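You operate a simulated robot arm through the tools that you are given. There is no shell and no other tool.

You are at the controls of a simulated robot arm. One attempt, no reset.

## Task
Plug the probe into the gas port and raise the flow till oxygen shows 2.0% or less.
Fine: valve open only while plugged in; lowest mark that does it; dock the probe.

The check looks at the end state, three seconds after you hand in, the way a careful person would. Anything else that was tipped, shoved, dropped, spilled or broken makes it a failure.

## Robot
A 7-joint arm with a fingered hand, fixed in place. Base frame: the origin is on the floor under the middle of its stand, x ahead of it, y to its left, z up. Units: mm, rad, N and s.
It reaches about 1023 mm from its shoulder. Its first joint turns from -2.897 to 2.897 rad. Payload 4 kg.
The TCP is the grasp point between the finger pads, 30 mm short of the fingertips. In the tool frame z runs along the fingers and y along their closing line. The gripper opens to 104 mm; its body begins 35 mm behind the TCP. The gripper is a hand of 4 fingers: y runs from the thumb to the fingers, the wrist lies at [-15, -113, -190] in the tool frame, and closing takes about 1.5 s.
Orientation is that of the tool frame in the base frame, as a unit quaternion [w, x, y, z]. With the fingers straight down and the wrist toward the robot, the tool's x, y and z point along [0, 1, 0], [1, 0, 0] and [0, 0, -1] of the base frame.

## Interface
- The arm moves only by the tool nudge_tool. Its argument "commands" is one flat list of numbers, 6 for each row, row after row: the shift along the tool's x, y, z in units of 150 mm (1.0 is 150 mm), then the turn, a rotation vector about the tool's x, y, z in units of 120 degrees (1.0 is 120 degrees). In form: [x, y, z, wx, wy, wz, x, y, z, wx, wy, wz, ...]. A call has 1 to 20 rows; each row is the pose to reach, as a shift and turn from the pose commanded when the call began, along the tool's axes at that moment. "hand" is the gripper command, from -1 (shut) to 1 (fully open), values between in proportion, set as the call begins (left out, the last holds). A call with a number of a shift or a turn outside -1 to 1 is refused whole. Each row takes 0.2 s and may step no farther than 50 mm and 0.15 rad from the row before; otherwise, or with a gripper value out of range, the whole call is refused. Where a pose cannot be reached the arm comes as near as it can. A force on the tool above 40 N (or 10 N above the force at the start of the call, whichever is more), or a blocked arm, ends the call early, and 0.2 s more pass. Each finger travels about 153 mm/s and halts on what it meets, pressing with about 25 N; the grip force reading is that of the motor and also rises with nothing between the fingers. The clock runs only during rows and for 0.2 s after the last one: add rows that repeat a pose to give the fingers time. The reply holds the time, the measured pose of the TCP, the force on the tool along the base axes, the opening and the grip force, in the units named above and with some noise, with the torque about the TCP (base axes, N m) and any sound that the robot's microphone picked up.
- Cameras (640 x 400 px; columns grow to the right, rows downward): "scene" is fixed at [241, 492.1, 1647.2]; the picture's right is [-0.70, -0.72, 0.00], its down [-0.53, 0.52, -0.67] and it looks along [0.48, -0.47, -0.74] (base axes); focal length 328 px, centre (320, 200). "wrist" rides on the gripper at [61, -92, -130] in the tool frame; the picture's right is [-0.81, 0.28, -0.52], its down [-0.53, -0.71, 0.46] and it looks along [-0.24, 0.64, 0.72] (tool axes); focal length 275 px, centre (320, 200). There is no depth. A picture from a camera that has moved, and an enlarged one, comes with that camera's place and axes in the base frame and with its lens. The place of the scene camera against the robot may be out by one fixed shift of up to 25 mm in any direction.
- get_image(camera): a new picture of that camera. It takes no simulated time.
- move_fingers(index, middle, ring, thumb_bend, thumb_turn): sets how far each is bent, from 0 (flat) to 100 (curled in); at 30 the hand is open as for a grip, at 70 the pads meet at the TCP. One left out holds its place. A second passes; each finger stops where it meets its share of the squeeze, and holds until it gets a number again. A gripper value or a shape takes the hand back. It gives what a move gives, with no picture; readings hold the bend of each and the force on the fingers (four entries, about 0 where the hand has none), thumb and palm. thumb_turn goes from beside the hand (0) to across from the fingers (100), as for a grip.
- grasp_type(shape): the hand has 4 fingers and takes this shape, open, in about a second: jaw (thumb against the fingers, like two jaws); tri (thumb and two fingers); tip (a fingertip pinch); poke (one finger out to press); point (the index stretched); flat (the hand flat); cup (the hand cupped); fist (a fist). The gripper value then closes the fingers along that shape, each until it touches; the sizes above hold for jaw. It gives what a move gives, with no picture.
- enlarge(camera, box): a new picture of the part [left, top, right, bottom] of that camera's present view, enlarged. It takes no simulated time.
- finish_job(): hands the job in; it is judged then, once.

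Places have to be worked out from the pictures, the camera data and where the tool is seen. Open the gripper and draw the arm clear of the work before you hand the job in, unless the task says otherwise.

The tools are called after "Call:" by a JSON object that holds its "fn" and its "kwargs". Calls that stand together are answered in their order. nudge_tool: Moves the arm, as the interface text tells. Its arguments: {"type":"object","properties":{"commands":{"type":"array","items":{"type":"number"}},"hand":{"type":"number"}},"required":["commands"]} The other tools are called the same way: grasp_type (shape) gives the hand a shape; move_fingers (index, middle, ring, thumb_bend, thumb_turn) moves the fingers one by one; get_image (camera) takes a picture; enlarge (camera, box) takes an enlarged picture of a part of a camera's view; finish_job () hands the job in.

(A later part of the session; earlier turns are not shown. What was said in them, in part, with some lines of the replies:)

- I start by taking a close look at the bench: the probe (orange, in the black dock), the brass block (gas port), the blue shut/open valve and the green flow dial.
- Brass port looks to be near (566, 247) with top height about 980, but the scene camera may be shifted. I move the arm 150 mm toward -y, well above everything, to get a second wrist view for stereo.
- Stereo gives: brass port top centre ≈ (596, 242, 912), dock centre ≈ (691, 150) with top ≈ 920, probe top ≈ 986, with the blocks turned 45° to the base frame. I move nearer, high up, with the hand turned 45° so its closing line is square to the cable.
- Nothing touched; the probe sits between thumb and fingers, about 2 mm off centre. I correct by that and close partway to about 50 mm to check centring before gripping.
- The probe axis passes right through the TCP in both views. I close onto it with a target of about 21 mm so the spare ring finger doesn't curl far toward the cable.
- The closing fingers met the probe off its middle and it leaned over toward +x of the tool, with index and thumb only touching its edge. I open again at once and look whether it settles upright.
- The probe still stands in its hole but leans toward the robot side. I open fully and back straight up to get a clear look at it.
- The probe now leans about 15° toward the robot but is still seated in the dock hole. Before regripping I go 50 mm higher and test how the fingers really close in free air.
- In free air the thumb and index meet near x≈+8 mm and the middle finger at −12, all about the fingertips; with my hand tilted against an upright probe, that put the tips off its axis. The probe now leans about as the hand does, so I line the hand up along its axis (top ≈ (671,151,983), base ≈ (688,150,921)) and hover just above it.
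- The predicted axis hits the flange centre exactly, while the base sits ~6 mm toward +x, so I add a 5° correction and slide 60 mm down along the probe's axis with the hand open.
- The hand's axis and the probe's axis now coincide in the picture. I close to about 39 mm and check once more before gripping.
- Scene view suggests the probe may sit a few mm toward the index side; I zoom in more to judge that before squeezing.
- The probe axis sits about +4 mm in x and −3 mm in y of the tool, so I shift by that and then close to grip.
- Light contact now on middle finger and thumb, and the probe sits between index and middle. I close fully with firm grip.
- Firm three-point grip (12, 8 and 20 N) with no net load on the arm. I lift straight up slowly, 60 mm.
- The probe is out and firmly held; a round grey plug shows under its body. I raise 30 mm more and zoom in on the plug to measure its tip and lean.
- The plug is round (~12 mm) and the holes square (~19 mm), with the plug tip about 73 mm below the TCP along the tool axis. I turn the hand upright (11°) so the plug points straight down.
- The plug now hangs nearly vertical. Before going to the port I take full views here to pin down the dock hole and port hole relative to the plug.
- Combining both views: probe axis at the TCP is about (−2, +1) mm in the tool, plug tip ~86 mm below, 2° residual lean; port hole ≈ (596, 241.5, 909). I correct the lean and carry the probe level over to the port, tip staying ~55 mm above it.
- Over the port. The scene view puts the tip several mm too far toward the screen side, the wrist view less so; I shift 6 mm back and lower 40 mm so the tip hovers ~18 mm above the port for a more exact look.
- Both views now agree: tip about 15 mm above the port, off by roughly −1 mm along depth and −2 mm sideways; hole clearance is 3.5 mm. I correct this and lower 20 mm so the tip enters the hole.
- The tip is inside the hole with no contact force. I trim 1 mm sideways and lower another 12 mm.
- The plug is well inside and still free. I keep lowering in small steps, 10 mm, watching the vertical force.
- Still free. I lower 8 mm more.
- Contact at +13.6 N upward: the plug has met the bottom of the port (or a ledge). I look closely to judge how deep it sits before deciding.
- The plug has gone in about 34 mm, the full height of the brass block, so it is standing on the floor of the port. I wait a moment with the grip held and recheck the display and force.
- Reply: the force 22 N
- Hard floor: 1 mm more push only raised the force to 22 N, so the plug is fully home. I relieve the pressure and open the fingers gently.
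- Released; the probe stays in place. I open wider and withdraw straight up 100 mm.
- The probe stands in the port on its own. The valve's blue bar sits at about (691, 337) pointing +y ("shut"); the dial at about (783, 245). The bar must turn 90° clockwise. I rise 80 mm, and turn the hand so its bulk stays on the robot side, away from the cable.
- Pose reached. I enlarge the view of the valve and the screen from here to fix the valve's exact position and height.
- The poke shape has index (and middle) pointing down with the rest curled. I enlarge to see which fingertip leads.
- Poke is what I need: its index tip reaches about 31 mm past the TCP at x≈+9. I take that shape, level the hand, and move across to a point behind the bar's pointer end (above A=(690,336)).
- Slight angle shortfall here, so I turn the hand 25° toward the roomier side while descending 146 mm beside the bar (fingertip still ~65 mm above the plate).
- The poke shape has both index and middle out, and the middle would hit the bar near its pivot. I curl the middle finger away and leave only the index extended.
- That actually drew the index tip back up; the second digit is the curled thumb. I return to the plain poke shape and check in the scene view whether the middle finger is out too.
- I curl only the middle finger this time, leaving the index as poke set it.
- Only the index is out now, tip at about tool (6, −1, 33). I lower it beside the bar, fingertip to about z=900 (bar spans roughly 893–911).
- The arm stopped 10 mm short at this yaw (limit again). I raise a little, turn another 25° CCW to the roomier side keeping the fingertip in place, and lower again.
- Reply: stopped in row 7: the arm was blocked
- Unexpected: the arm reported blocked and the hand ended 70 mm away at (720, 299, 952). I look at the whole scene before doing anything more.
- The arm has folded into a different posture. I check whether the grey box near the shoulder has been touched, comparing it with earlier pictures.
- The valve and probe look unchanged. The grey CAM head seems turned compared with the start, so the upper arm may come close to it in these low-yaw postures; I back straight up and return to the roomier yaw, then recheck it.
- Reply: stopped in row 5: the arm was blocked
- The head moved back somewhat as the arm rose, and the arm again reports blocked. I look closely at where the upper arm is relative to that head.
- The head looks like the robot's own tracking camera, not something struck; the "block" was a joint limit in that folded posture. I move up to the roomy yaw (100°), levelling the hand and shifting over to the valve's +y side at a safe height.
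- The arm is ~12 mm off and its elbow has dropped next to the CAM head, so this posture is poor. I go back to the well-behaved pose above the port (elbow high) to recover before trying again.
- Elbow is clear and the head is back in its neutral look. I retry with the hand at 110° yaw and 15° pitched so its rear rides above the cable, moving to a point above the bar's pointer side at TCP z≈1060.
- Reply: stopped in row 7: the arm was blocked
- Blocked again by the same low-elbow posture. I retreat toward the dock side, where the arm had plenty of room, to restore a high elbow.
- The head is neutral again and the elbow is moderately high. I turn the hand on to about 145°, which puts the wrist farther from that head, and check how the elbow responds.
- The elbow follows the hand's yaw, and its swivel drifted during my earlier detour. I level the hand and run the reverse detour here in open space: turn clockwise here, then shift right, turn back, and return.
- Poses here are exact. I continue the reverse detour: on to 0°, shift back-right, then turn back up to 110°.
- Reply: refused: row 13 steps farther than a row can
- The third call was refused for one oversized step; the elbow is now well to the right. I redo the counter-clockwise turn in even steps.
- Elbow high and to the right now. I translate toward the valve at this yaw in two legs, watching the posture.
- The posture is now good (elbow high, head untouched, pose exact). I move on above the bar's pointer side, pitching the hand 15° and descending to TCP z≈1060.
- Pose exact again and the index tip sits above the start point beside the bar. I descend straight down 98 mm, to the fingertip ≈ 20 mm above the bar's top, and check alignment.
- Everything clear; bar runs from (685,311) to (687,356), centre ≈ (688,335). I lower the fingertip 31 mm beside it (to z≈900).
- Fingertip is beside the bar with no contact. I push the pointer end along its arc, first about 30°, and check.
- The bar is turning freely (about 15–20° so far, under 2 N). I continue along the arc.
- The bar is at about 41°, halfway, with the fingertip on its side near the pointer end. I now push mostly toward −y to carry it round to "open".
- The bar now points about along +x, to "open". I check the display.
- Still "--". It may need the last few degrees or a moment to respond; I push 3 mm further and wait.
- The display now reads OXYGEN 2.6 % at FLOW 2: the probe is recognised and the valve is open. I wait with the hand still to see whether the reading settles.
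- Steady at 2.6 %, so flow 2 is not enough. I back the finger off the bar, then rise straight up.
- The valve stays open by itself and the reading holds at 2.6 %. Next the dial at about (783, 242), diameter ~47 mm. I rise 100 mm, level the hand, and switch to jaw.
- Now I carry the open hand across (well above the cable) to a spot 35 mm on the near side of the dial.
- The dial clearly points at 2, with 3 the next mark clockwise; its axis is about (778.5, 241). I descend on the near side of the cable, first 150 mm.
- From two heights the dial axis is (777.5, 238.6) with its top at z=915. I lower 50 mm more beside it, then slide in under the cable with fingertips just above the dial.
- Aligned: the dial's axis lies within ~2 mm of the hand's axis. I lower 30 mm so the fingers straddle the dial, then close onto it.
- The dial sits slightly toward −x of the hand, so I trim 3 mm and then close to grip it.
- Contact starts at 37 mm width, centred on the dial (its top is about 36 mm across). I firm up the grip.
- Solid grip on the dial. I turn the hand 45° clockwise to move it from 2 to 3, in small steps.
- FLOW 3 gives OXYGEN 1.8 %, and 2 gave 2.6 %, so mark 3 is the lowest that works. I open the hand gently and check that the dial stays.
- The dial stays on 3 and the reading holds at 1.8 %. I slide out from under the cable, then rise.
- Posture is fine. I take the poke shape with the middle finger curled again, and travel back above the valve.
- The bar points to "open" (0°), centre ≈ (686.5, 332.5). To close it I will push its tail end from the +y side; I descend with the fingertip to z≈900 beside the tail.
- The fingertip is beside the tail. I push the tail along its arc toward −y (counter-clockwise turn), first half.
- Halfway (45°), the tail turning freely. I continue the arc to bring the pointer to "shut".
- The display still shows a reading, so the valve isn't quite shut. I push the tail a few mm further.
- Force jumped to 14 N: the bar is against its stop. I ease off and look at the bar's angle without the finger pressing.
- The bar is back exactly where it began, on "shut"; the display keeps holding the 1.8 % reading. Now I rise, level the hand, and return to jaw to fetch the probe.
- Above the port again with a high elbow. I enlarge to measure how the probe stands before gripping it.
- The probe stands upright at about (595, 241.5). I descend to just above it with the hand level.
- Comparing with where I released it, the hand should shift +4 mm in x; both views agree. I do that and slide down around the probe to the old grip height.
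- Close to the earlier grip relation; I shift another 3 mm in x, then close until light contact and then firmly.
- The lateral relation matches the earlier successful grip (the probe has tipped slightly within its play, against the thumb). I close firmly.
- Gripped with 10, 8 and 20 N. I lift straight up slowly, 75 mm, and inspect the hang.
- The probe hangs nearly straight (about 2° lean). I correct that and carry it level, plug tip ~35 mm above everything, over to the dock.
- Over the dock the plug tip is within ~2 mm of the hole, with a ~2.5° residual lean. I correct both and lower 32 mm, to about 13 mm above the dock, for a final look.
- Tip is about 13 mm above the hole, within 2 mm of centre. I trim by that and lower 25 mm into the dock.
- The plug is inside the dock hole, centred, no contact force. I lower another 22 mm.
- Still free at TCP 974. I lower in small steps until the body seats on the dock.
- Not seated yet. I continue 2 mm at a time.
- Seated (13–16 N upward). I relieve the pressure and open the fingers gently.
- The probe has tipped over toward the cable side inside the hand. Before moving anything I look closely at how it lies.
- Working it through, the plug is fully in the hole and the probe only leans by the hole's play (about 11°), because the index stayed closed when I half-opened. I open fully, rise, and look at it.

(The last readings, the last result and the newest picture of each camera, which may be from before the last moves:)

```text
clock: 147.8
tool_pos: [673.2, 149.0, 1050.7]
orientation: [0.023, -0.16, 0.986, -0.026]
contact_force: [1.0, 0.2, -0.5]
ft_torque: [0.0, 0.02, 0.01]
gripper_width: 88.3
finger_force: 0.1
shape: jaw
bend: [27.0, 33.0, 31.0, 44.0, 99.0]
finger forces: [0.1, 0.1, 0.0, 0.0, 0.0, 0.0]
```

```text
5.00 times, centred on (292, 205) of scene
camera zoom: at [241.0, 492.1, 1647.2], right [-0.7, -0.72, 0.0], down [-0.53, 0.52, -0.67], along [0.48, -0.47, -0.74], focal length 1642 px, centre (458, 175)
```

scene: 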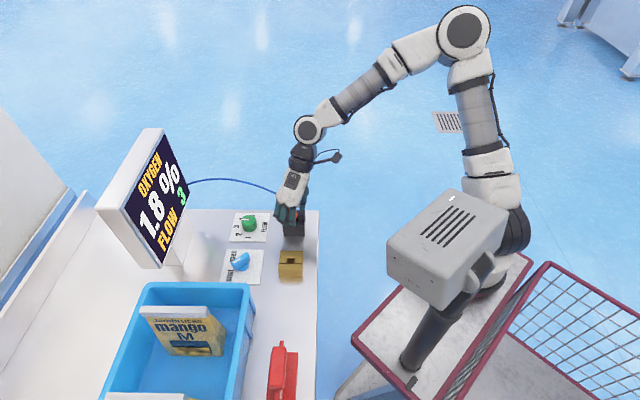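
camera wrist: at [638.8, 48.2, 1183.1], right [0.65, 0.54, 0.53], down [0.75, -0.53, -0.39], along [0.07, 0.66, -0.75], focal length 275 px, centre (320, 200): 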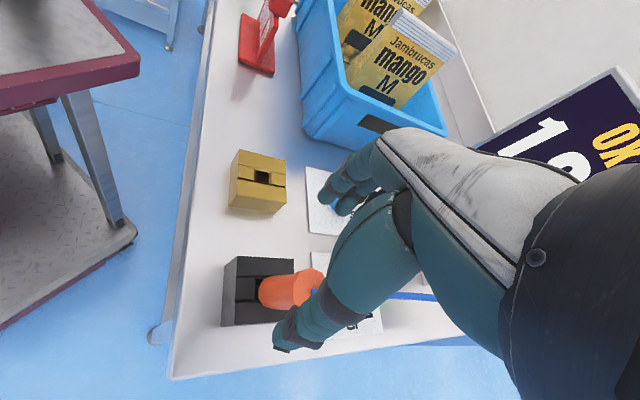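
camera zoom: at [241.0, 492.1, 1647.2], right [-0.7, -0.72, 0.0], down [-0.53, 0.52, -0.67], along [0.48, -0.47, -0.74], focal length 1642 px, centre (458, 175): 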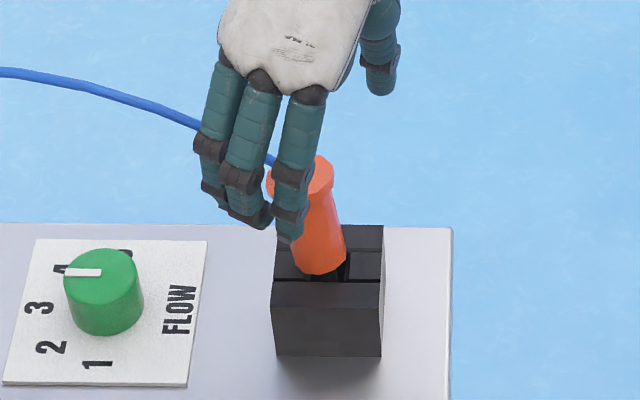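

The probe leans about 12° toward +x inside the dock's play (base ≈ (688,149.5), top ≈ (702,151,988)). I want it upright, so I level the hand over it, to regrip and set it down straight.

Call:
{"fn": "nudge_tool", "kwargs": {"commands": [-0.046, -0.012, 0.002, -0.0093, 0.0056, 0, -0.091, -0.025, 0.005, -0.0186, 0.0111, 0, -0.137, -0.037, 0.007, -0.0279, 0.0167, 0, -0.137, -0.037, 0.007, -0.0279, 0.0167, 0], "hand": 0.6}}

Call:
{"fn": "enlarge", "kwargs": {"camera": "wrist", "box": [200, 190, 380, 350]}}

Call:
{"fn": "enlarge", "kwargs": {"camera": "scene", "box": [260, 165, 325, 245]}}

```text
clock: 148.8
tool_pos: [696.0, 149.5, 1049.2]
orientation: [0.001, -0.16, 0.987, -0.001]
contact_force: [-0.8, 0.1, -0.8]
ft_torque: [-0.03, 0.02, 0.02]
gripper_width: 83.4
finger_force: 0.0
shape: jaw
bend: [27.0, 34.0, 31.0, 49.0, 99.0]
finger forces: [0.1, 0.0, 0.1, 0.0, 0.0, 0.0]
```

```text
2.50 times, centred on (290, 270) of wrist
camera zoom: at [667.5, 42.2, 1179.8], right [0.68, 0.52, 0.52], down [0.73, -0.51, -0.45], along [0.03, 0.69, -0.72], focal length 688 px, centre (395, 25)
```

zoom: 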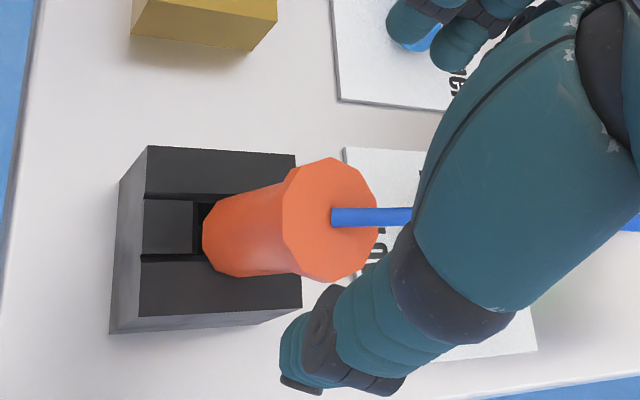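

```text
5.00 times, centred on (292, 205) of scene
camera zoom: at [241.0, 492.1, 1647.2], right [-0.7, -0.72, 0.0], down [-0.53, 0.52, -0.67], along [0.48, -0.47, -0.74], focal length 1642 px, centre (458, 175)
```

zoom: 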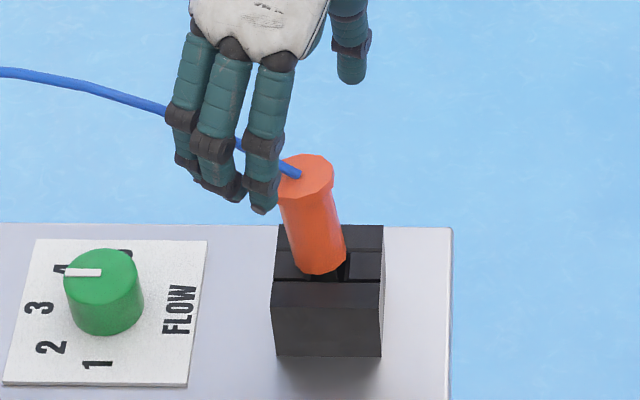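

I zoom in on the seam between the probe body and the dock to see how far it is seated.

Call:
{"fn": "enlarge", "kwargs": {"camera": "scene", "box": [278, 195, 308, 240]}}

Call:
{"fn": "enlarge", "kwargs": {"camera": "wrist", "box": [230, 235, 310, 325]}}

```text
8.89 times, centred on (293, 218) of scene
camera zoom: at [241.0, 492.1, 1647.2], right [-0.7, -0.72, 0.0], down [-0.53, 0.52, -0.67], along [0.48, -0.47, -0.74], focal length 2919 px, centre (560, 44)
```

zoom: 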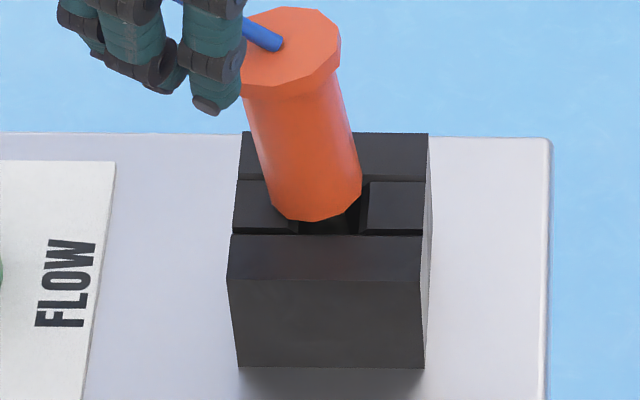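

```text
4.44 times, centred on (270, 280) of wrist
camera zoom: at [667.5, 42.2, 1179.8], right [0.68, 0.52, 0.52], down [0.73, -0.51, -0.45], along [0.03, 0.69, -0.72], focal length 1224 px, centre (542, -156)
```

zoom: 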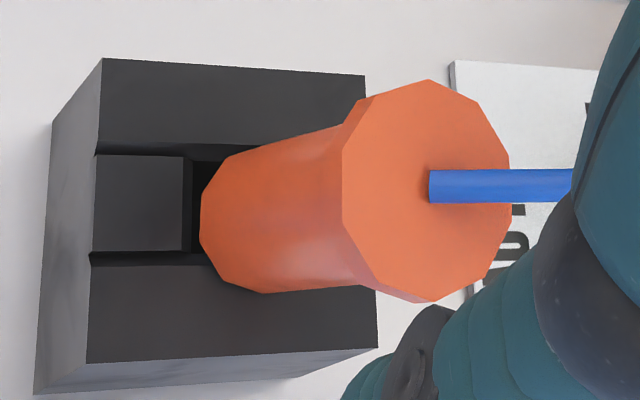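

The body sits several mm high and leaning: the plug is wedged in its play, so it should be reseated. The hand is already centred on it; I slide down around it and close partway to check.

Call:
{"fn": "nudge_tool", "kwargs": {"commands": [0, -0.005, 0.14, 0, 0, 0, 0, -0.005, 0.28, 0, 0, 0, 0, -0.005, 0.42, 0, 0, 0, 0, -0.005, 0.56, 0, 0, 0, 0, -0.005, 0.56, 0, 0, 0]}}

Call:
{"fn": "nudge_tool", "kwargs": {"commands": [0, 0, 0, 0, 0, 0, 0, 0, 0, 0, 0, 0, 0, 0, 0, 0, 0, 0], "hand": -0.25}}

Call:
{"fn": "enlarge", "kwargs": {"camera": "wrist", "box": [220, 150, 400, 350]}}

Call:
{"fn": "enlarge", "kwargs": {"camera": "scene", "box": [275, 190, 310, 235]}}

```text
clock: 150.0
tool_pos: [695.7, 149.2, 965.6]
orientation: [0.001, -0.161, 0.987, -0.001]
contact_force: [-0.3, -0.1, 0.7]
ft_torque: [-0.02, -0.01, 0.0]
gripper_width: 83.2
finger_force: 0.1
shape: jaw
bend: [27.0, 34.0, 31.0, 49.0, 99.0]
finger forces: [0.0, 0.1, 0.0, 0.0, 0.1, 0.1]
```

```text
clock: 150.8
tool_pos: [694.6, 148.3, 966.3]
orientation: [0.001, -0.16, 0.987, -0.001]
contact_force: [-0.5, 0.5, 0.1]
ft_torque: [0.0, 0.03, 0.02]
gripper_width: 39.4
finger_force: 0.0
shape: jaw
bend: [74.0, 50.0, 47.0, 73.0, 100.0]
finger forces: [0.1, 0.0, 0.0, 0.1, 0.0, 0.0]
```

```text
2.00 times, centred on (310, 250) of wrist
camera zoom: at [667.3, 42.2, 1095.9], right [0.68, 0.52, 0.52], down [0.73, -0.51, -0.45], along [0.03, 0.69, -0.72], focal length 551 px, centre (340, 100)
```

zoom: 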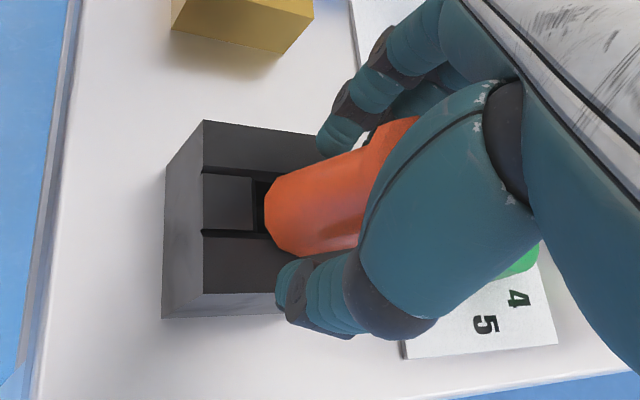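

```text
8.89 times, centred on (292, 212) of scene
camera zoom: at [241.0, 492.1, 1647.2], right [-0.7, -0.72, 0.0], down [-0.53, 0.52, -0.67], along [0.48, -0.47, -0.74], focal length 2919 px, centre (564, 89)
```

zoom: 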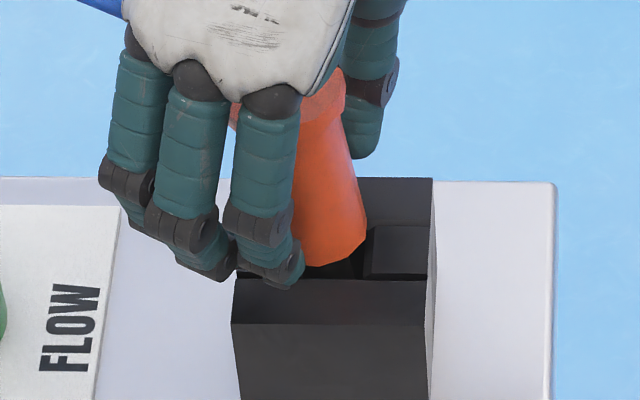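

The index sits right over the probe's axis, so I shift the hand about +6 mm in x and −4 mm in y (along the wrist camera's line of sight) and recheck.

Call:
{"fn": "nudge_tool", "kwargs": {"commands": [0.02, -0.013, 0, 0, 0, 0, 0.04, -0.026, 0, 0, 0, 0, 0.04, -0.026, 0, 0, 0, 0]}}

Call:
{"fn": "enlarge", "kwargs": {"camera": "wrist", "box": [220, 150, 400, 350]}}

Call:
{"fn": "enlarge", "kwargs": {"camera": "scene", "box": [275, 190, 310, 235]}}

```text
clock: 151.6
tool_pos: [690.0, 141.9, 965.9]
orientation: [0.001, -0.159, 0.987, -0.001]
contact_force: [-0.3, -0.3, 0.4]
ft_torque: [0.02, 0.02, 0.03]
gripper_width: 39.4
finger_force: 0.0
shape: jaw
bend: [74.0, 50.0, 47.0, 73.0, 100.0]
finger forces: [0.0, 0.0, 0.0, 0.0, 0.0, 0.0]
```

```text
2.00 times, centred on (310, 250) of wrist
camera zoom: at [662.4, 36.5, 1095.4], right [0.68, 0.52, 0.52], down [0.73, -0.51, -0.45], along [0.03, 0.69, -0.72], focal length 551 px, centre (340, 100)
```

zoom: 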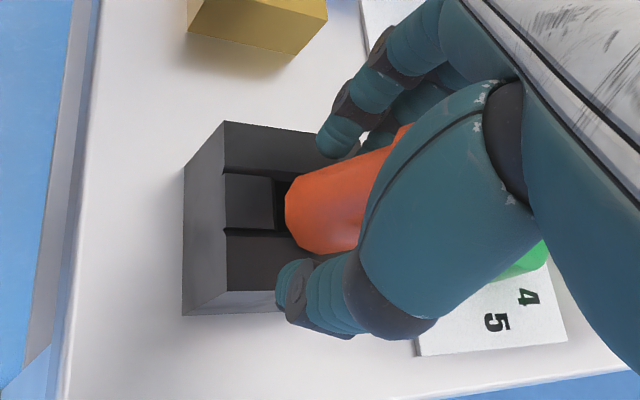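

```text
8.89 times, centred on (292, 212) of scene
camera zoom: at [241.0, 492.1, 1647.2], right [-0.7, -0.72, 0.0], down [-0.53, 0.52, -0.67], along [0.48, -0.47, -0.74], focal length 2919 px, centre (564, 89)
```

zoom: 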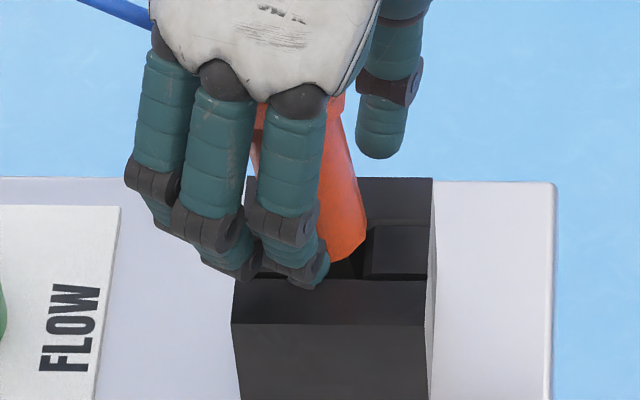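

That matches the look of the good grip. I close to light contact, then firmly.

Call:
{"fn": "nudge_tool", "kwargs": {"commands": [0, 0, 0, 0, 0, 0, 0, 0, 0, 0, 0, 0, 0, 0, 0, 0, 0, 0], "hand": -0.48}}

Call:
{"fn": "nudge_tool", "kwargs": {"commands": [0, 0, 0, 0, 0, 0, 0, 0, 0, 0, 0, 0, 0, 0, 0, 0, 0, 0, 0, 0, 0, 0, 0, 0], "hand": -0.75}}

Call:
{"fn": "enlarge", "kwargs": {"camera": "wrist", "box": [220, 150, 400, 350]}}

Call:
{"fn": "enlarge", "kwargs": {"camera": "scene", "box": [275, 190, 310, 235]}}

```text
clock: 152.4
tool_pos: [689.8, 142.3, 966.4]
orientation: [0.001, -0.161, 0.987, -0.001]
contact_force: [-1.6, 1.9, 0.7]
ft_torque: [0.08, 0.03, 0.01]
gripper_width: 27.8
finger_force: 0.0
shape: jaw
bend: [74.0, 54.0, 53.0, 74.0, 100.0]
finger forces: [1.0, 1.5, 0.1, 0.1, 0.0, 0.0]
```

```text
clock: 153.4
tool_pos: [690.4, 144.1, 966.0]
orientation: [0.001, -0.16, 0.987, -0.001]
contact_force: [-2.0, 3.2, 1.0]
ft_torque: [0.12, 0.08, 0.0]
gripper_width: 19.7
finger_force: 24.8
shape: jaw
bend: [73.0, 56.0, 64.0, 75.0, 100.0]
finger forces: [14.1, 10.3, 0.1, 0.0, 20.5, 0.1]
```

```text
2.00 times, centred on (310, 250) of wrist
camera zoom: at [662.3, 36.6, 1095.5], right [0.68, 0.52, 0.52], down [0.73, -0.51, -0.45], along [0.03, 0.69, -0.72], focal length 551 px, centre (340, 100)
```

zoom: 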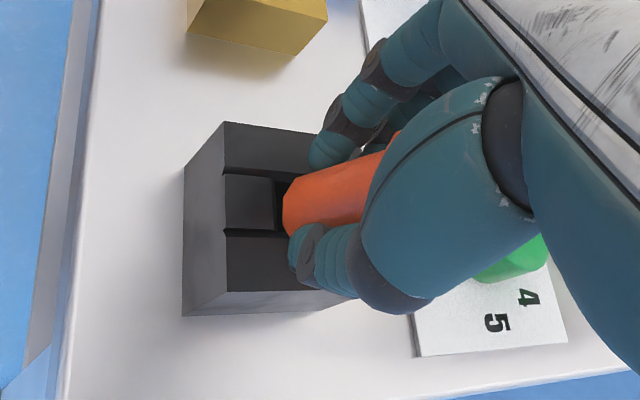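

```text
8.89 times, centred on (292, 212) of scene
camera zoom: at [241.0, 492.1, 1647.2], right [-0.7, -0.72, 0.0], down [-0.53, 0.52, -0.67], along [0.48, -0.47, -0.74], focal length 2919 px, centre (564, 89)
```

zoom: 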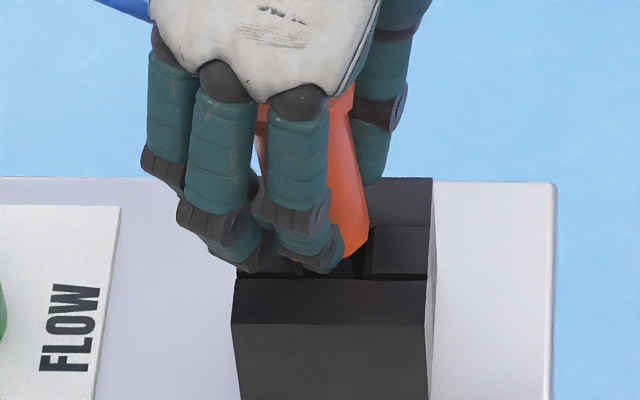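

Good grip (14, 10, 20 N, ring finger free). I lift it clear 80 mm to see how it hangs.

Call:
{"fn": "nudge_tool", "kwargs": {"commands": [0, 0, -0.033, 0, 0, 0, 0, 0, -0.067, 0, 0, 0, 0, 0, -0.133, 0, 0, 0, 0, 0, -0.2, 0, 0, 0, 0, 0, -0.267, 0, 0, 0, 0, 0, -0.333, 0, 0, 0, 0, 0, -0.4, 0, 0, 0, 0, 0, -0.467, 0, 0, 0, 0, 0, -0.533, 0, 0, 0, 0, 0, -0.533, 0, 0, 0]}}

Call:
{"fn": "enlarge", "kwargs": {"camera": "wrist", "box": [230, 190, 360, 310]}}

Call:
{"fn": "enlarge", "kwargs": {"camera": "scene", "box": [265, 165, 320, 240]}}

```text
clock: 155.6
tool_pos: [689.7, 142.5, 1044.7]
orientation: [0.0, -0.16, 0.987, 0.0]
contact_force: [-0.3, 0.7, -0.7]
ft_torque: [0.01, 0.02, -0.01]
gripper_width: 20.0
finger_force: 25.0
shape: jaw
bend: [73.0, 56.0, 64.0, 75.0, 100.0]
finger forces: [12.1, 9.4, 0.0, 0.1, 21.3, 0.0]
```

```text
3.33 times, centred on (295, 250) of wrist
camera zoom: at [662.0, 36.1, 1175.6], right [0.68, 0.52, 0.52], down [0.73, -0.51, -0.45], along [0.03, 0.69, -0.73], focal length 918 px, centre (403, 33)
```

zoom: 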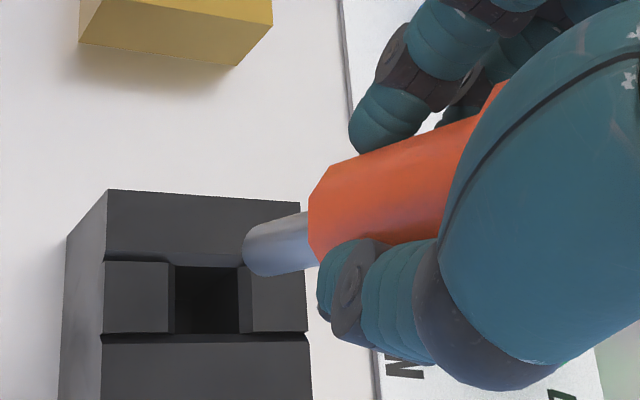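

```text
5.33 times, centred on (292, 202) of scene
camera zoom: at [241.0, 492.1, 1647.2], right [-0.7, -0.72, 0.0], down [-0.53, 0.52, -0.67], along [0.48, -0.47, -0.74], focal length 1752 px, centre (467, 187)
```

zoom: 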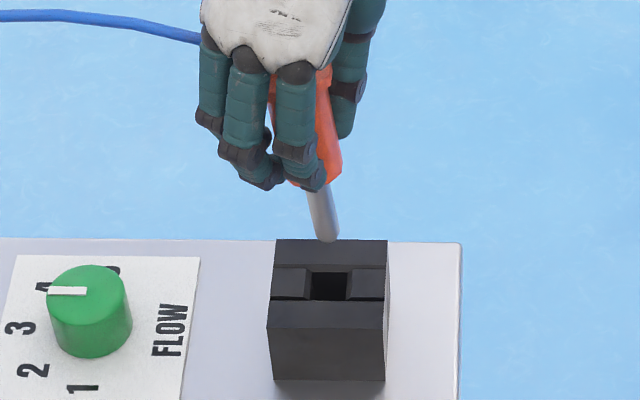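

The probe leans about 10° in the hand (tip toward +x/+y of the tool). I rotate the hand to bring it vertical and shift so the tip stays over the dock hole.

Call:
{"fn": "nudge_tool", "kwargs": {"commands": [0.013, 0.023, -0.02, 0.02, -0.018, 0, 0.027, 0.045, -0.02, 0.041, -0.037, 0, 0.04, 0.068, -0.02, 0.061, -0.0554, 0, 0.04, 0.068, -0.02, 0.061, -0.0554, 0]}}

Call:
{"fn": "enlarge", "kwargs": {"camera": "wrist", "box": [230, 200, 350, 320]}}

Call:
{"fn": "enlarge", "kwargs": {"camera": "scene", "box": [265, 165, 320, 240]}}

```text
clock: 156.6
tool_pos: [681.8, 148.2, 1048.6]
orientation: [0.069, -0.16, 0.983, -0.055]
contact_force: [-1.1, -0.9, -1.2]
ft_torque: [0.02, -0.02, 0.01]
gripper_width: 19.9
finger_force: 25.0
shape: jaw
bend: [73.0, 56.0, 64.0, 75.0, 100.0]
finger forces: [12.2, 9.3, 0.0, 0.0, 21.2, 0.1]
```

```text
3.33 times, centred on (290, 260) of wrist
camera zoom: at [633.8, 54.0, 1181.3], right [0.6, 0.56, 0.57], down [0.79, -0.54, -0.29], along [0.14, 0.62, -0.77], focal length 918 px, centre (420, 0)
```

zoom: 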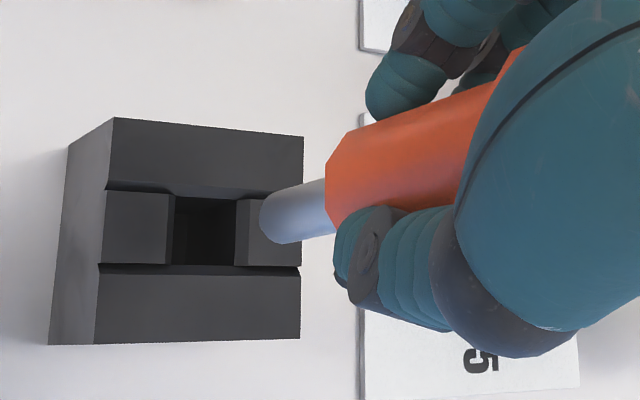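

```text
5.33 times, centred on (292, 202) of scene
camera zoom: at [241.0, 492.1, 1647.2], right [-0.7, -0.72, 0.0], down [-0.53, 0.52, -0.67], along [0.48, -0.47, -0.74], focal length 1752 px, centre (467, 187)
```

zoom: 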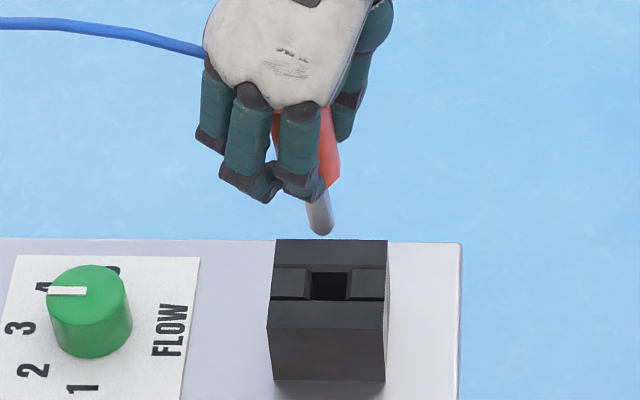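

The wrist view shows it vertical; the scene view hints at a slight sideways lean. I zoom in for a better measure.

Call:
{"fn": "enlarge", "kwargs": {"camera": "scene", "box": [278, 175, 308, 220]}}

Call:
{"fn": "enlarge", "kwargs": {"camera": "wrist", "box": [250, 210, 340, 300]}}

```text
8.89 times, centred on (293, 198) of scene
camera zoom: at [241.0, 492.1, 1647.2], right [-0.7, -0.72, 0.0], down [-0.53, 0.52, -0.67], along [0.48, -0.47, -0.74], focal length 2919 px, centre (560, 222)
```

zoom: 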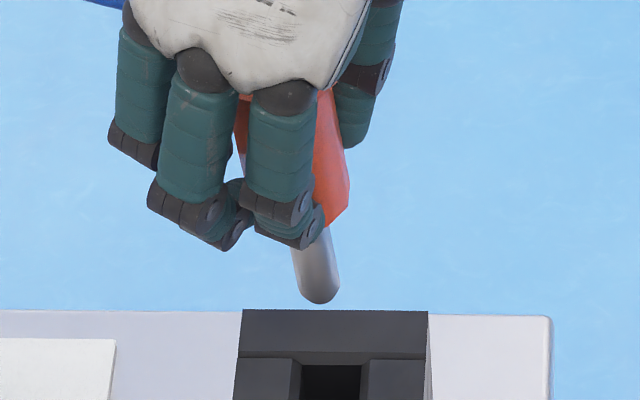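

```text
4.44 times, centred on (295, 255) of wrist
camera zoom: at [633.8, 54.0, 1181.3], right [0.6, 0.56, 0.57], down [0.79, -0.54, -0.29], along [0.14, 0.62, -0.77], focal length 1224 px, centre (431, -44)
```

zoom: 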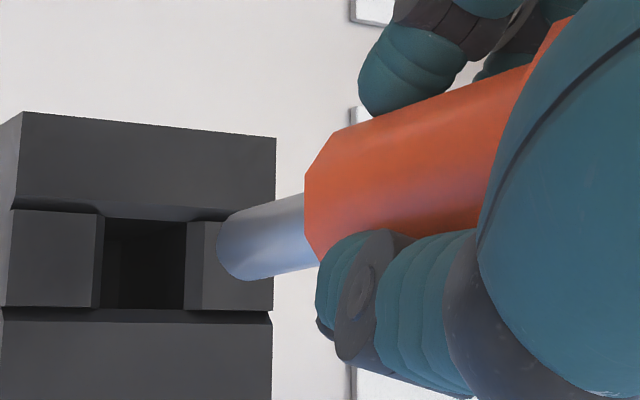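

The plug edges show a 4–5° lean of the tip toward −y. I correct that rotation and shift to keep the tip above the hole.

Call:
{"fn": "nudge_tool", "kwargs": {"commands": [0.0217, -0.0184, 0, -0.0178, -0.01, 0.0035, 0.0433, -0.0367, 0, -0.0355, -0.0201, 0.0069, 0.0433, -0.0367, 0, -0.0355, -0.0201, 0.0069]}}

Call:
{"fn": "enlarge", "kwargs": {"camera": "scene", "box": [278, 180, 308, 225]}}

Call:
{"fn": "enlarge", "kwargs": {"camera": "wrist", "box": [250, 210, 340, 300]}}

```text
clock: 157.4
tool_pos: [677.1, 142.0, 1047.8]
orientation: [0.083, -0.156, 0.984, -0.014]
contact_force: [-0.3, -0.3, -0.9]
ft_torque: [0.01, 0.0, -0.01]
gripper_width: 20.0
finger_force: 25.0
shape: jaw
bend: [73.0, 56.0, 64.0, 75.0, 100.0]
finger forces: [12.3, 9.4, 0.0, 0.0, 21.3, 0.0]
```

```text
8.89 times, centred on (293, 202) of scene
camera zoom: at [241.0, 492.1, 1647.2], right [-0.7, -0.72, 0.0], down [-0.53, 0.52, -0.67], along [0.48, -0.47, -0.74], focal length 2919 px, centre (560, 178)
```

zoom: 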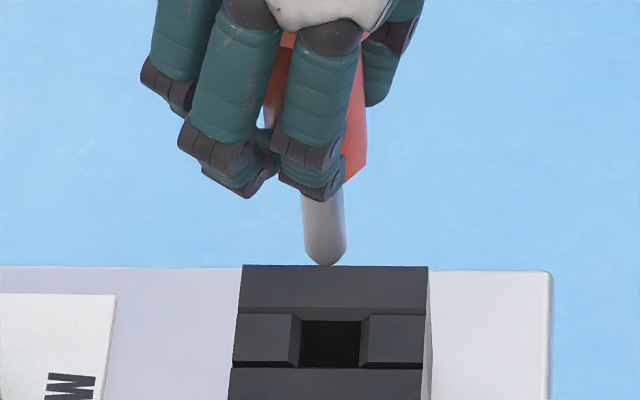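

```text
4.44 times, centred on (295, 255) of wrist
camera zoom: at [627.4, 36.3, 1171.4], right [0.59, 0.51, 0.63], down [0.79, -0.51, -0.33], along [0.15, 0.69, -0.71], focal length 1224 px, centre (431, -44)
```

zoom: 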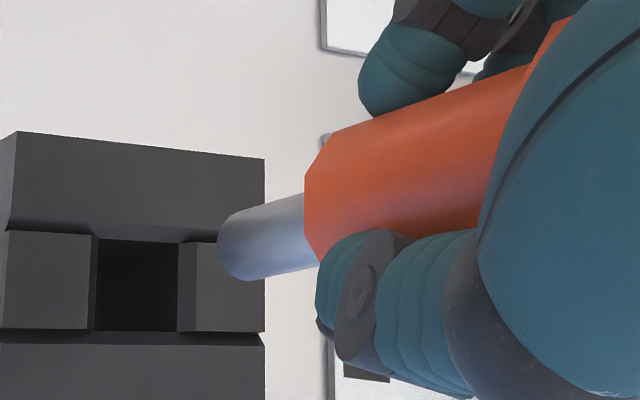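

Now it hangs vertical in both views, tip within ~1.5 mm of the hole. I lower 27 mm and recheck.

Call:
{"fn": "nudge_tool", "kwargs": {"commands": [0.0085, 0.0064, 0.0591, 0, 0, 0, 0.017, 0.0127, 0.1182, 0, 0, 0, 0.0255, 0.0191, 0.1773, 0, 0, 0, 0.0255, 0.0191, 0.1773, 0, 0, 0]}}

Call:
{"fn": "enlarge", "kwargs": {"camera": "scene", "box": [278, 190, 308, 235]}}

Call:
{"fn": "enlarge", "kwargs": {"camera": "wrist", "box": [250, 210, 340, 300]}}

```text
clock: 158.4
tool_pos: [679.2, 143.5, 1022.0]
orientation: [0.083, -0.156, 0.984, -0.013]
contact_force: [0.1, -0.3, -0.8]
ft_torque: [0.01, 0.05, -0.03]
gripper_width: 19.9
finger_force: 25.4
shape: jaw
bend: [73.0, 56.0, 64.0, 75.0, 100.0]
finger forces: [12.2, 9.3, 0.0, 0.0, 21.3, 0.0]
```

```text
8.89 times, centred on (293, 212) of scene
camera zoom: at [241.0, 492.1, 1647.2], right [-0.7, -0.72, 0.0], down [-0.53, 0.52, -0.67], along [0.48, -0.47, -0.74], focal length 2919 px, centre (560, 89)
```

zoom: 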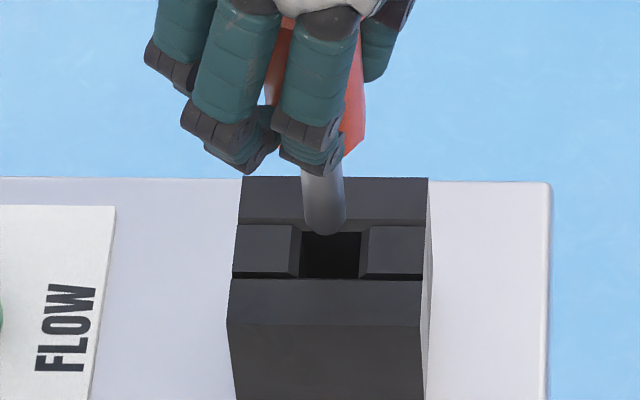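

```text
4.44 times, centred on (295, 255) of wrist
camera zoom: at [628.1, 38.2, 1144.1], right [0.59, 0.51, 0.62], down [0.79, -0.51, -0.33], along [0.15, 0.69, -0.71], focal length 1224 px, centre (431, -44)
```

zoom: 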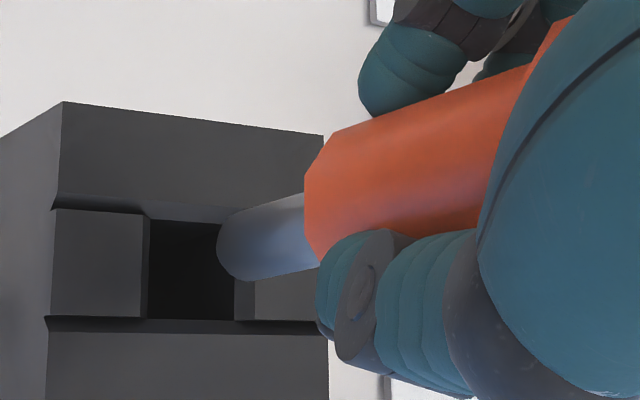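

Aligned within about 1 mm. I lower the plug 25 mm into the dock hole.

Call:
{"fn": "nudge_tool", "kwargs": {"commands": [0.0088, 0.003, 0.0547, 0, 0, 0, 0.0177, 0.0059, 0.1095, 0, 0, 0, 0.0265, 0.0089, 0.1642, 0, 0, 0, 0.0265, 0.0089, 0.1642, 0, 0, 0]}}

Call:
{"fn": "nudge_tool", "kwargs": {"commands": [0.0071, 0.0024, 0.0438, 0, 0, 0, 0.0141, 0.0047, 0.0876, 0, 0, 0, 0.0191, 0.0064, 0.1182, 0, 0, 0, 0.0191, 0.0064, 0.1182, 0, 0, 0]}}

Call:
{"fn": "enlarge", "kwargs": {"camera": "scene", "box": [278, 190, 308, 235]}}

Call:
{"fn": "enlarge", "kwargs": {"camera": "wrist", "box": [240, 200, 350, 310]}}

```text
clock: 159.4
tool_pos: [677.8, 143.7, 997.6]
orientation: [0.084, -0.156, 0.984, -0.014]
contact_force: [-0.2, -0.3, -1.3]
ft_torque: [-0.01, 0.02, 0.01]
gripper_width: 19.6
finger_force: 25.0
shape: jaw
bend: [73.0, 56.0, 64.0, 75.0, 100.0]
finger forces: [12.3, 9.4, 0.0, 0.0, 21.2, 0.1]
```

```text
clock: 160.4
tool_pos: [677.1, 144.2, 979.1]
orientation: [0.084, -0.156, 0.984, -0.014]
contact_force: [0.2, 0.2, -1.7]
ft_torque: [0.01, 0.06, 0.03]
gripper_width: 20.1
finger_force: 24.6
shape: jaw
bend: [73.0, 56.0, 64.0, 75.0, 100.0]
finger forces: [12.3, 9.4, 0.0, 0.0, 21.2, 0.0]
```

```text
8.89 times, centred on (293, 212) of scene
camera zoom: at [241.0, 492.1, 1647.2], right [-0.7, -0.72, 0.0], down [-0.53, 0.52, -0.67], along [0.48, -0.47, -0.74], focal length 2919 px, centre (560, 89)
```

zoom: 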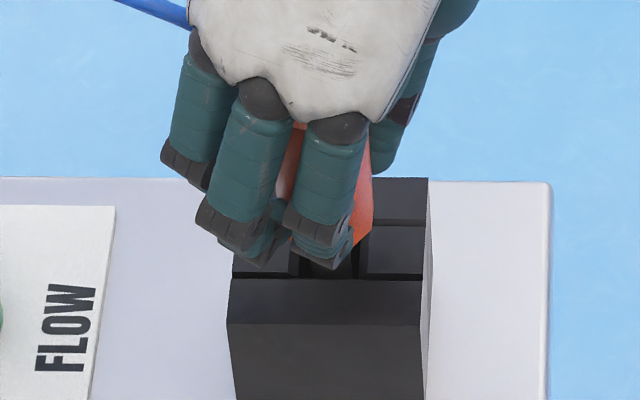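

```text
3.64 times, centred on (295, 255) of wrist
camera zoom: at [627.4, 38.3, 1102.2], right [0.59, 0.51, 0.62], down [0.79, -0.51, -0.33], along [0.15, 0.69, -0.71], focal length 1001 px, centre (411, 0)
```

zoom: 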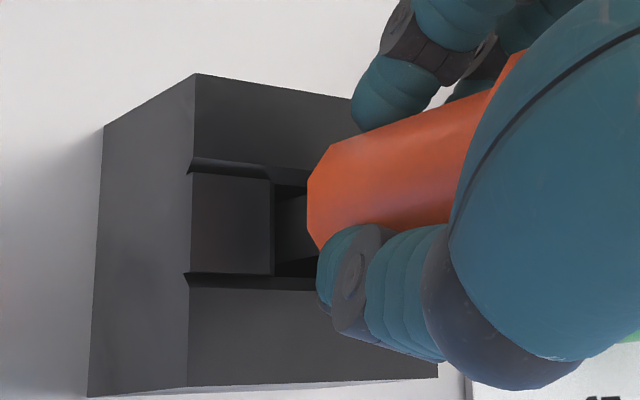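

Still free. I continue down in smaller steps until it seats.

Call:
{"fn": "nudge_tool", "kwargs": {"commands": [0.0042, 0.0014, 0.0263, 0, 0, 0, 0.0085, 0.0028, 0.0525, 0, 0, 0, 0.0127, 0.0043, 0.0788, 0, 0, 0, 0.0127, 0.0043, 0.0788, 0, 0, 0]}}

Call:
{"fn": "nudge_tool", "kwargs": {"commands": [0.0011, 0.0004, 0.0066, 0, 0, 0, 0.0021, 0.0007, 0.0131, 0, 0, 0, 0.0021, 0.0007, 0.0131, 0, 0, 0]}}

Call:
{"fn": "nudge_tool", "kwargs": {"commands": [0.0011, 0.0004, 0.0066, 0, 0, 0, 0.0021, 0.0007, 0.0131, 0, 0, 0, 0.0021, 0.0007, 0.0131, 0, 0, 0]}}

Call:
{"fn": "enlarge", "kwargs": {"camera": "scene", "box": [278, 190, 308, 235]}}

```text
clock: 161.4
tool_pos: [676.7, 143.9, 967.4]
orientation: [0.083, -0.156, 0.984, -0.013]
contact_force: [-0.1, -0.6, -1.0]
ft_torque: [0.02, 0.02, 0.0]
gripper_width: 19.9
finger_force: 24.7
shape: jaw
bend: [73.0, 56.0, 64.0, 75.0, 100.0]
finger forces: [12.3, 9.4, 0.0, 0.1, 21.2, 0.0]
```

```text
clock: 162.2
tool_pos: [677.5, 145.2, 965.3]
orientation: [0.083, -0.156, 0.984, -0.013]
contact_force: [-0.2, -0.1, -1.1]
ft_torque: [0.02, 0.01, 0.0]
gripper_width: 19.7
finger_force: 25.1
shape: jaw
bend: [73.0, 56.0, 64.0, 75.0, 100.0]
finger forces: [12.3, 9.4, 0.1, 0.1, 21.3, 0.1]
```

```text
clock: 163.0
tool_pos: [675.8, 145.0, 964.6]
orientation: [0.084, -0.157, 0.984, -0.014]
contact_force: [-1.3, -0.8, 17.6]
ft_torque: [0.01, -0.03, -0.07]
gripper_width: 20.9
finger_force: 25.3
shape: jaw
bend: [73.0, 56.0, 64.0, 75.0, 100.0]
finger forces: [14.0, 11.3, 0.0, 0.1, 25.1, 0.0]
```

```text
8.89 times, centred on (293, 212) of scene
camera zoom: at [241.0, 492.1, 1647.2], right [-0.7, -0.72, 0.0], down [-0.53, 0.52, -0.67], along [0.48, -0.47, -0.74], focal length 2919 px, centre (560, 89)
```

zoom: 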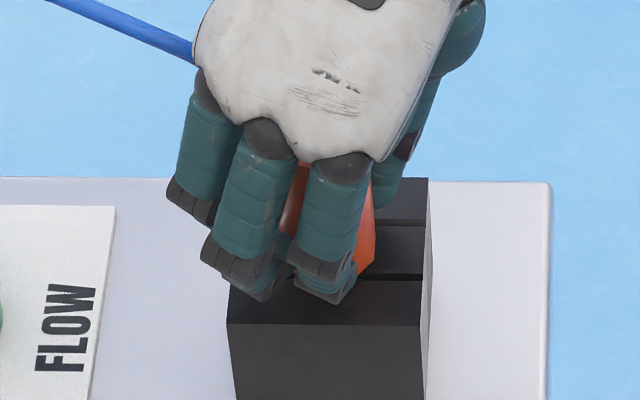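

Seated on the floor of the dock (17.6 N). I relieve the press by about 1 mm and then open the whole hand at once so all fingers leave together.

Call:
{"fn": "nudge_tool", "kwargs": {"commands": [-0.0008, -0.0003, -0.0085, 0, 0, 0, -0.0008, -0.0003, -0.0085, 0, 0, 0]}}

Call:
{"fn": "nudge_tool", "kwargs": {"commands": [0, 0, 0, 0, 0, 0, 0, 0, 0, 0, 0, 0, 0, 0, 0, 0, 0, 0, 0, 0, 0, 0, 0, 0], "hand": 0.9}}

Call:
{"fn": "enlarge", "kwargs": {"camera": "wrist", "box": [220, 170, 400, 350]}}

Call:
{"fn": "enlarge", "kwargs": {"camera": "scene", "box": [275, 185, 310, 235]}}

```text
clock: 163.6
tool_pos: [676.5, 143.5, 964.6]
orientation: [0.083, -0.156, 0.984, -0.013]
contact_force: [-1.1, 0.4, 7.8]
ft_torque: [0.04, -0.08, 0.01]
gripper_width: 20.9
finger_force: 24.5
shape: jaw
bend: [73.0, 56.0, 64.0, 75.0, 100.0]
finger forces: [13.5, 11.1, 0.1, 0.0, 23.7, 0.0]
```

```text
clock: 164.6
tool_pos: [676.1, 144.2, 963.8]
orientation: [0.083, -0.155, 0.984, -0.013]
contact_force: [0.3, 0.0, -0.2]
ft_torque: [0.0, 0.0, 0.02]
gripper_width: 98.7
finger_force: 0.1
shape: jaw
bend: [32.0, 31.0, 30.0, 31.0, 98.0]
finger forces: [0.0, 0.1, 0.0, 0.0, 0.0, 0.0]
```

```text
2.22 times, centred on (310, 260) of wrist
camera zoom: at [626.4, 38.4, 1087.2], right [0.59, 0.51, 0.62], down [0.79, -0.51, -0.33], along [0.15, 0.69, -0.71], focal length 612 px, centre (342, 67)
```

zoom: 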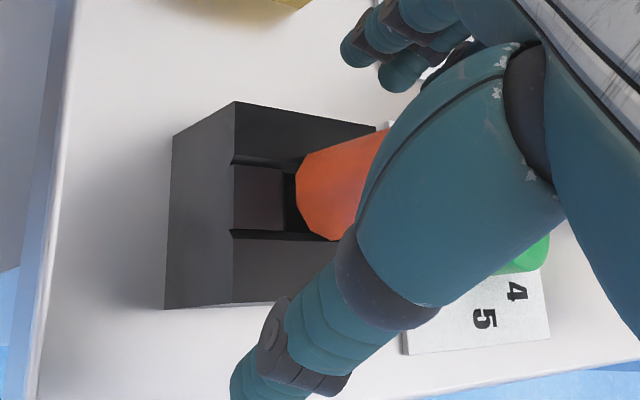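

```text
8.00 times, centred on (292, 210) of scene
camera zoom: at [241.0, 492.1, 1647.2], right [-0.7, -0.72, 0.0], down [-0.53, 0.52, -0.67], along [0.48, -0.47, -0.74], focal length 2627 px, centre (540, 120)
```

zoom: 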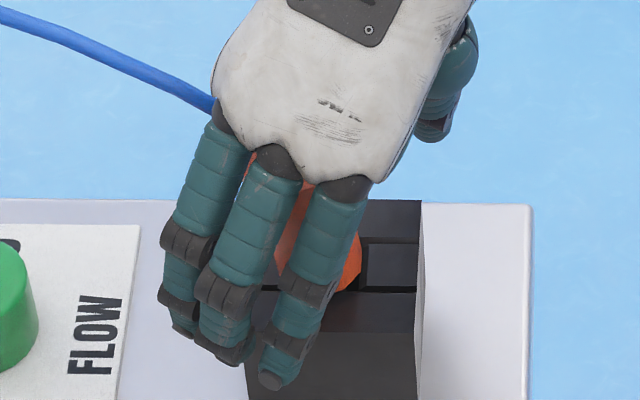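

All fingers are clear. I rise 85 mm straight up to see how the probe stands now.

Call:
{"fn": "nudge_tool", "kwargs": {"commands": [-0.0225, -0.0076, -0.1396, 0, 0, 0, -0.045, -0.0151, -0.2792, 0, 0, 0, -0.0676, -0.0227, -0.4187, 0, 0, 0, -0.0901, -0.0303, -0.5583, 0, 0, 0, -0.0901, -0.0303, -0.5583, 0, 0, 0]}}

Call:
{"fn": "enlarge", "kwargs": {"camera": "wrist", "box": [200, 190, 380, 350]}}

Call:
{"fn": "enlarge", "kwargs": {"camera": "scene", "box": [270, 175, 315, 240]}}

```text
clock: 165.8
tool_pos: [677.3, 145.1, 1049.8]
orientation: [0.083, -0.157, 0.984, -0.014]
contact_force: [-0.4, -0.2, 0.3]
ft_torque: [-0.02, 0.01, 0.0]
gripper_width: 98.4
finger_force: 0.1
shape: jaw
bend: [32.0, 31.0, 30.0, 31.0, 98.0]
finger forces: [0.0, 0.1, 0.0, 0.1, 0.0, 0.1]
```

```text
2.50 times, centred on (290, 270) of wrist
camera zoom: at [627.5, 39.3, 1172.4], right [0.59, 0.51, 0.62], down [0.79, -0.51, -0.33], along [0.15, 0.69, -0.71], focal length 688 px, centre (395, 25)
```

zoom: 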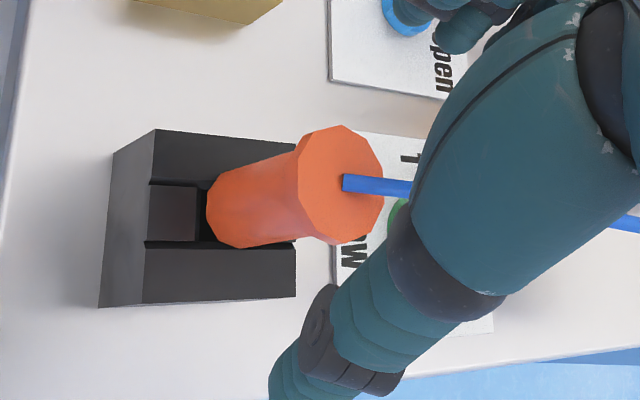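

```text
6.15 times, centred on (292, 208) of scene
camera zoom: at [241.0, 492.1, 1647.2], right [-0.7, -0.72, 0.0], down [-0.53, 0.52, -0.67], along [0.48, -0.47, -0.74], focal length 2021 px, centre (489, 154)
```

zoom: 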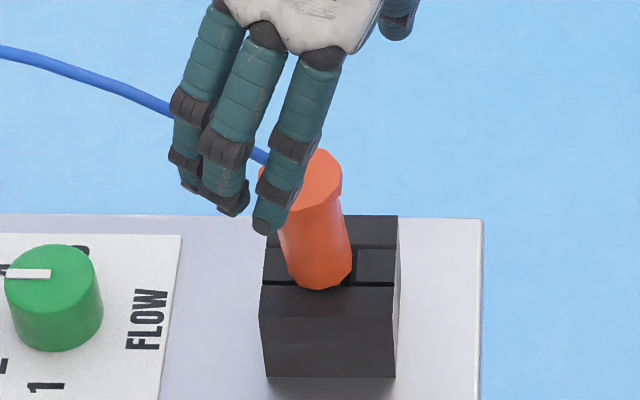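

The probe is now seated fully down (its base edge reaches past the groove edge as at the start), with only about 4° of lean within the hole's play. I withdraw upward and then back clear of the work.

Call:
{"fn": "nudge_tool", "kwargs": {"commands": [-0.0265, -0.0089, -0.1642, 0, 0, 0, -0.053, -0.0178, -0.3284, 0, 0, 0, -0.0795, -0.0267, -0.4926, 0, 0, 0, -0.106, -0.0356, -0.6568, 0, 0, 0, -0.106, -0.0356, -0.6568, 0, 0, 0]}}

Call:
{"fn": "nudge_tool", "kwargs": {"commands": [0.135, -0.049, -0.019, 0, 0, 0, 0.269, -0.098, -0.038, 0, 0, 0, 0.404, -0.146, -0.057, 0, 0, 0, 0.538, -0.195, -0.076, 0, 0, 0, 0.673, -0.244, -0.095, 0, 0, 0, 0.673, -0.244, -0.095, 0, 0, 0]}}

Call:
{"fn": "get_image", "kwargs": {"camera": "scene"}}

Call:
{"fn": "enlarge", "kwargs": {"camera": "scene", "box": [205, 180, 325, 290]}}

Call:
{"fn": "enlarge", "kwargs": {"camera": "scene", "box": [270, 190, 315, 240]}}

Call:
{"fn": "get_image", "kwargs": {"camera": "wrist"}}

```text
clock: 167.0
tool_pos: [677.4, 144.6, 1149.9]
orientation: [0.084, -0.157, 0.984, -0.014]
contact_force: [-0.4, 0.3, -0.3]
ft_torque: [0.01, 0.02, 0.0]
gripper_width: 98.4
finger_force: 0.1
shape: jaw
bend: [32.0, 31.0, 30.0, 31.0, 98.0]
finger forces: [0.0, 0.0, 0.0, 0.0, 0.1, 0.1]
```

```text
clock: 168.4
tool_pos: [591.1, 78.4, 1150.4]
orientation: [0.083, -0.156, 0.984, -0.015]
contact_force: [-0.2, -0.2, -0.6]
ft_torque: [-0.01, 0.0, 0.01]
gripper_width: 98.4
finger_force: 0.1
shape: jaw
bend: [32.0, 31.0, 30.0, 31.0, 98.0]
finger forces: [0.0, 0.0, 0.0, 0.1, 0.0, 0.0]
```

```text
taken
```

scene: 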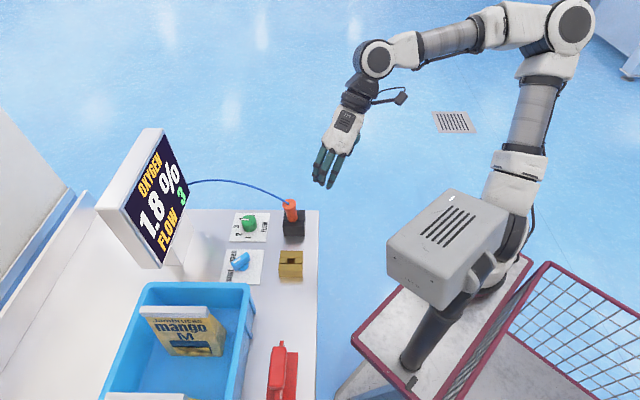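

```text
3.64 times, centred on (265, 235) of scene
camera zoom: at [241.0, 492.1, 1647.2], right [-0.7, -0.72, 0.0], down [-0.53, 0.52, -0.67], along [0.48, -0.47, -0.74], focal length 1194 px, centre (520, 73)
```

zoom: 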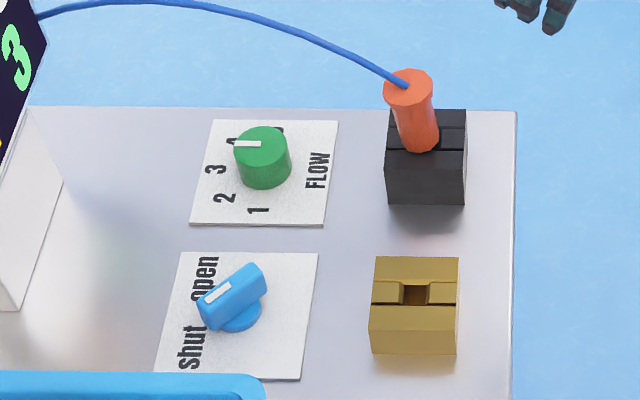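

```text
8.00 times, centred on (292, 215) of scene
camera zoom: at [241.0, 492.1, 1647.2], right [-0.7, -0.72, 0.0], down [-0.53, 0.52, -0.67], along [0.48, -0.47, -0.74], focal length 2627 px, centre (540, 80)
```

zoom: 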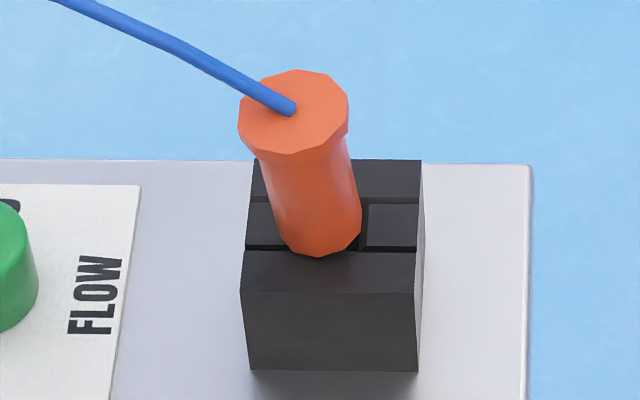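

```text
taken
camera wrist: at [540.9, -27.9, 1272.3], right [0.59, 0.51, 0.62], down [0.79, -0.51, -0.33], along [0.15, 0.69, -0.71], focal length 275 px, centre (320, 200)
```

wrist: 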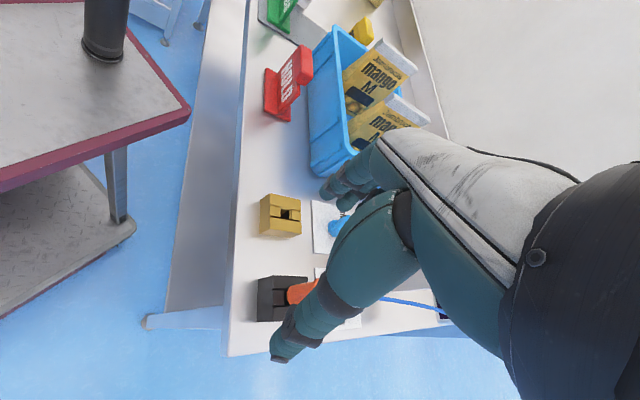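

Final state checked: probe seated in the dock, valve back on "shut", dial on 3 with the display holding 1.8 %, nothing else moved, hand open and clear. I hand the job in.

Call:
{"fn": "finish_job", "kwargs": {}}

```text
The job is handed in.
```

The job is done and handed in: the oxygen reading came down to 1.8% with the flow at mark 3.

- **Reading:** With the probe in the gas port and the valve open, mark 2 held steady at 2.6%. Mark 3 gave 1.8%, so 3 is the lowest mark that does it.
- **Valve:** I opened it only after the probe was in the port, and shut it before pulling the probe out. The handle is back exactly where it started. The display still shows 1.8% and flow 3, which seems to be a held reading.
- **Probe:** It is back in the dock and fully down. It leans about 4–6° because the hole is loose around it; at the start it stood straight. My first attempt left it wedged and leaning more, so I lifted it out and put it in again.
- **Possible contact:** The arm was blocked a few times near the grey camera head on the stand. The head turned each time and swung back to its original position once the arm moved away. I couldn't tell whether the arm touched it or it follows the arm by itself.
- **End state:** The bin, the other items on the table, the port and the dock look unmoved in the last pictures. The hand is open and clear of the work.
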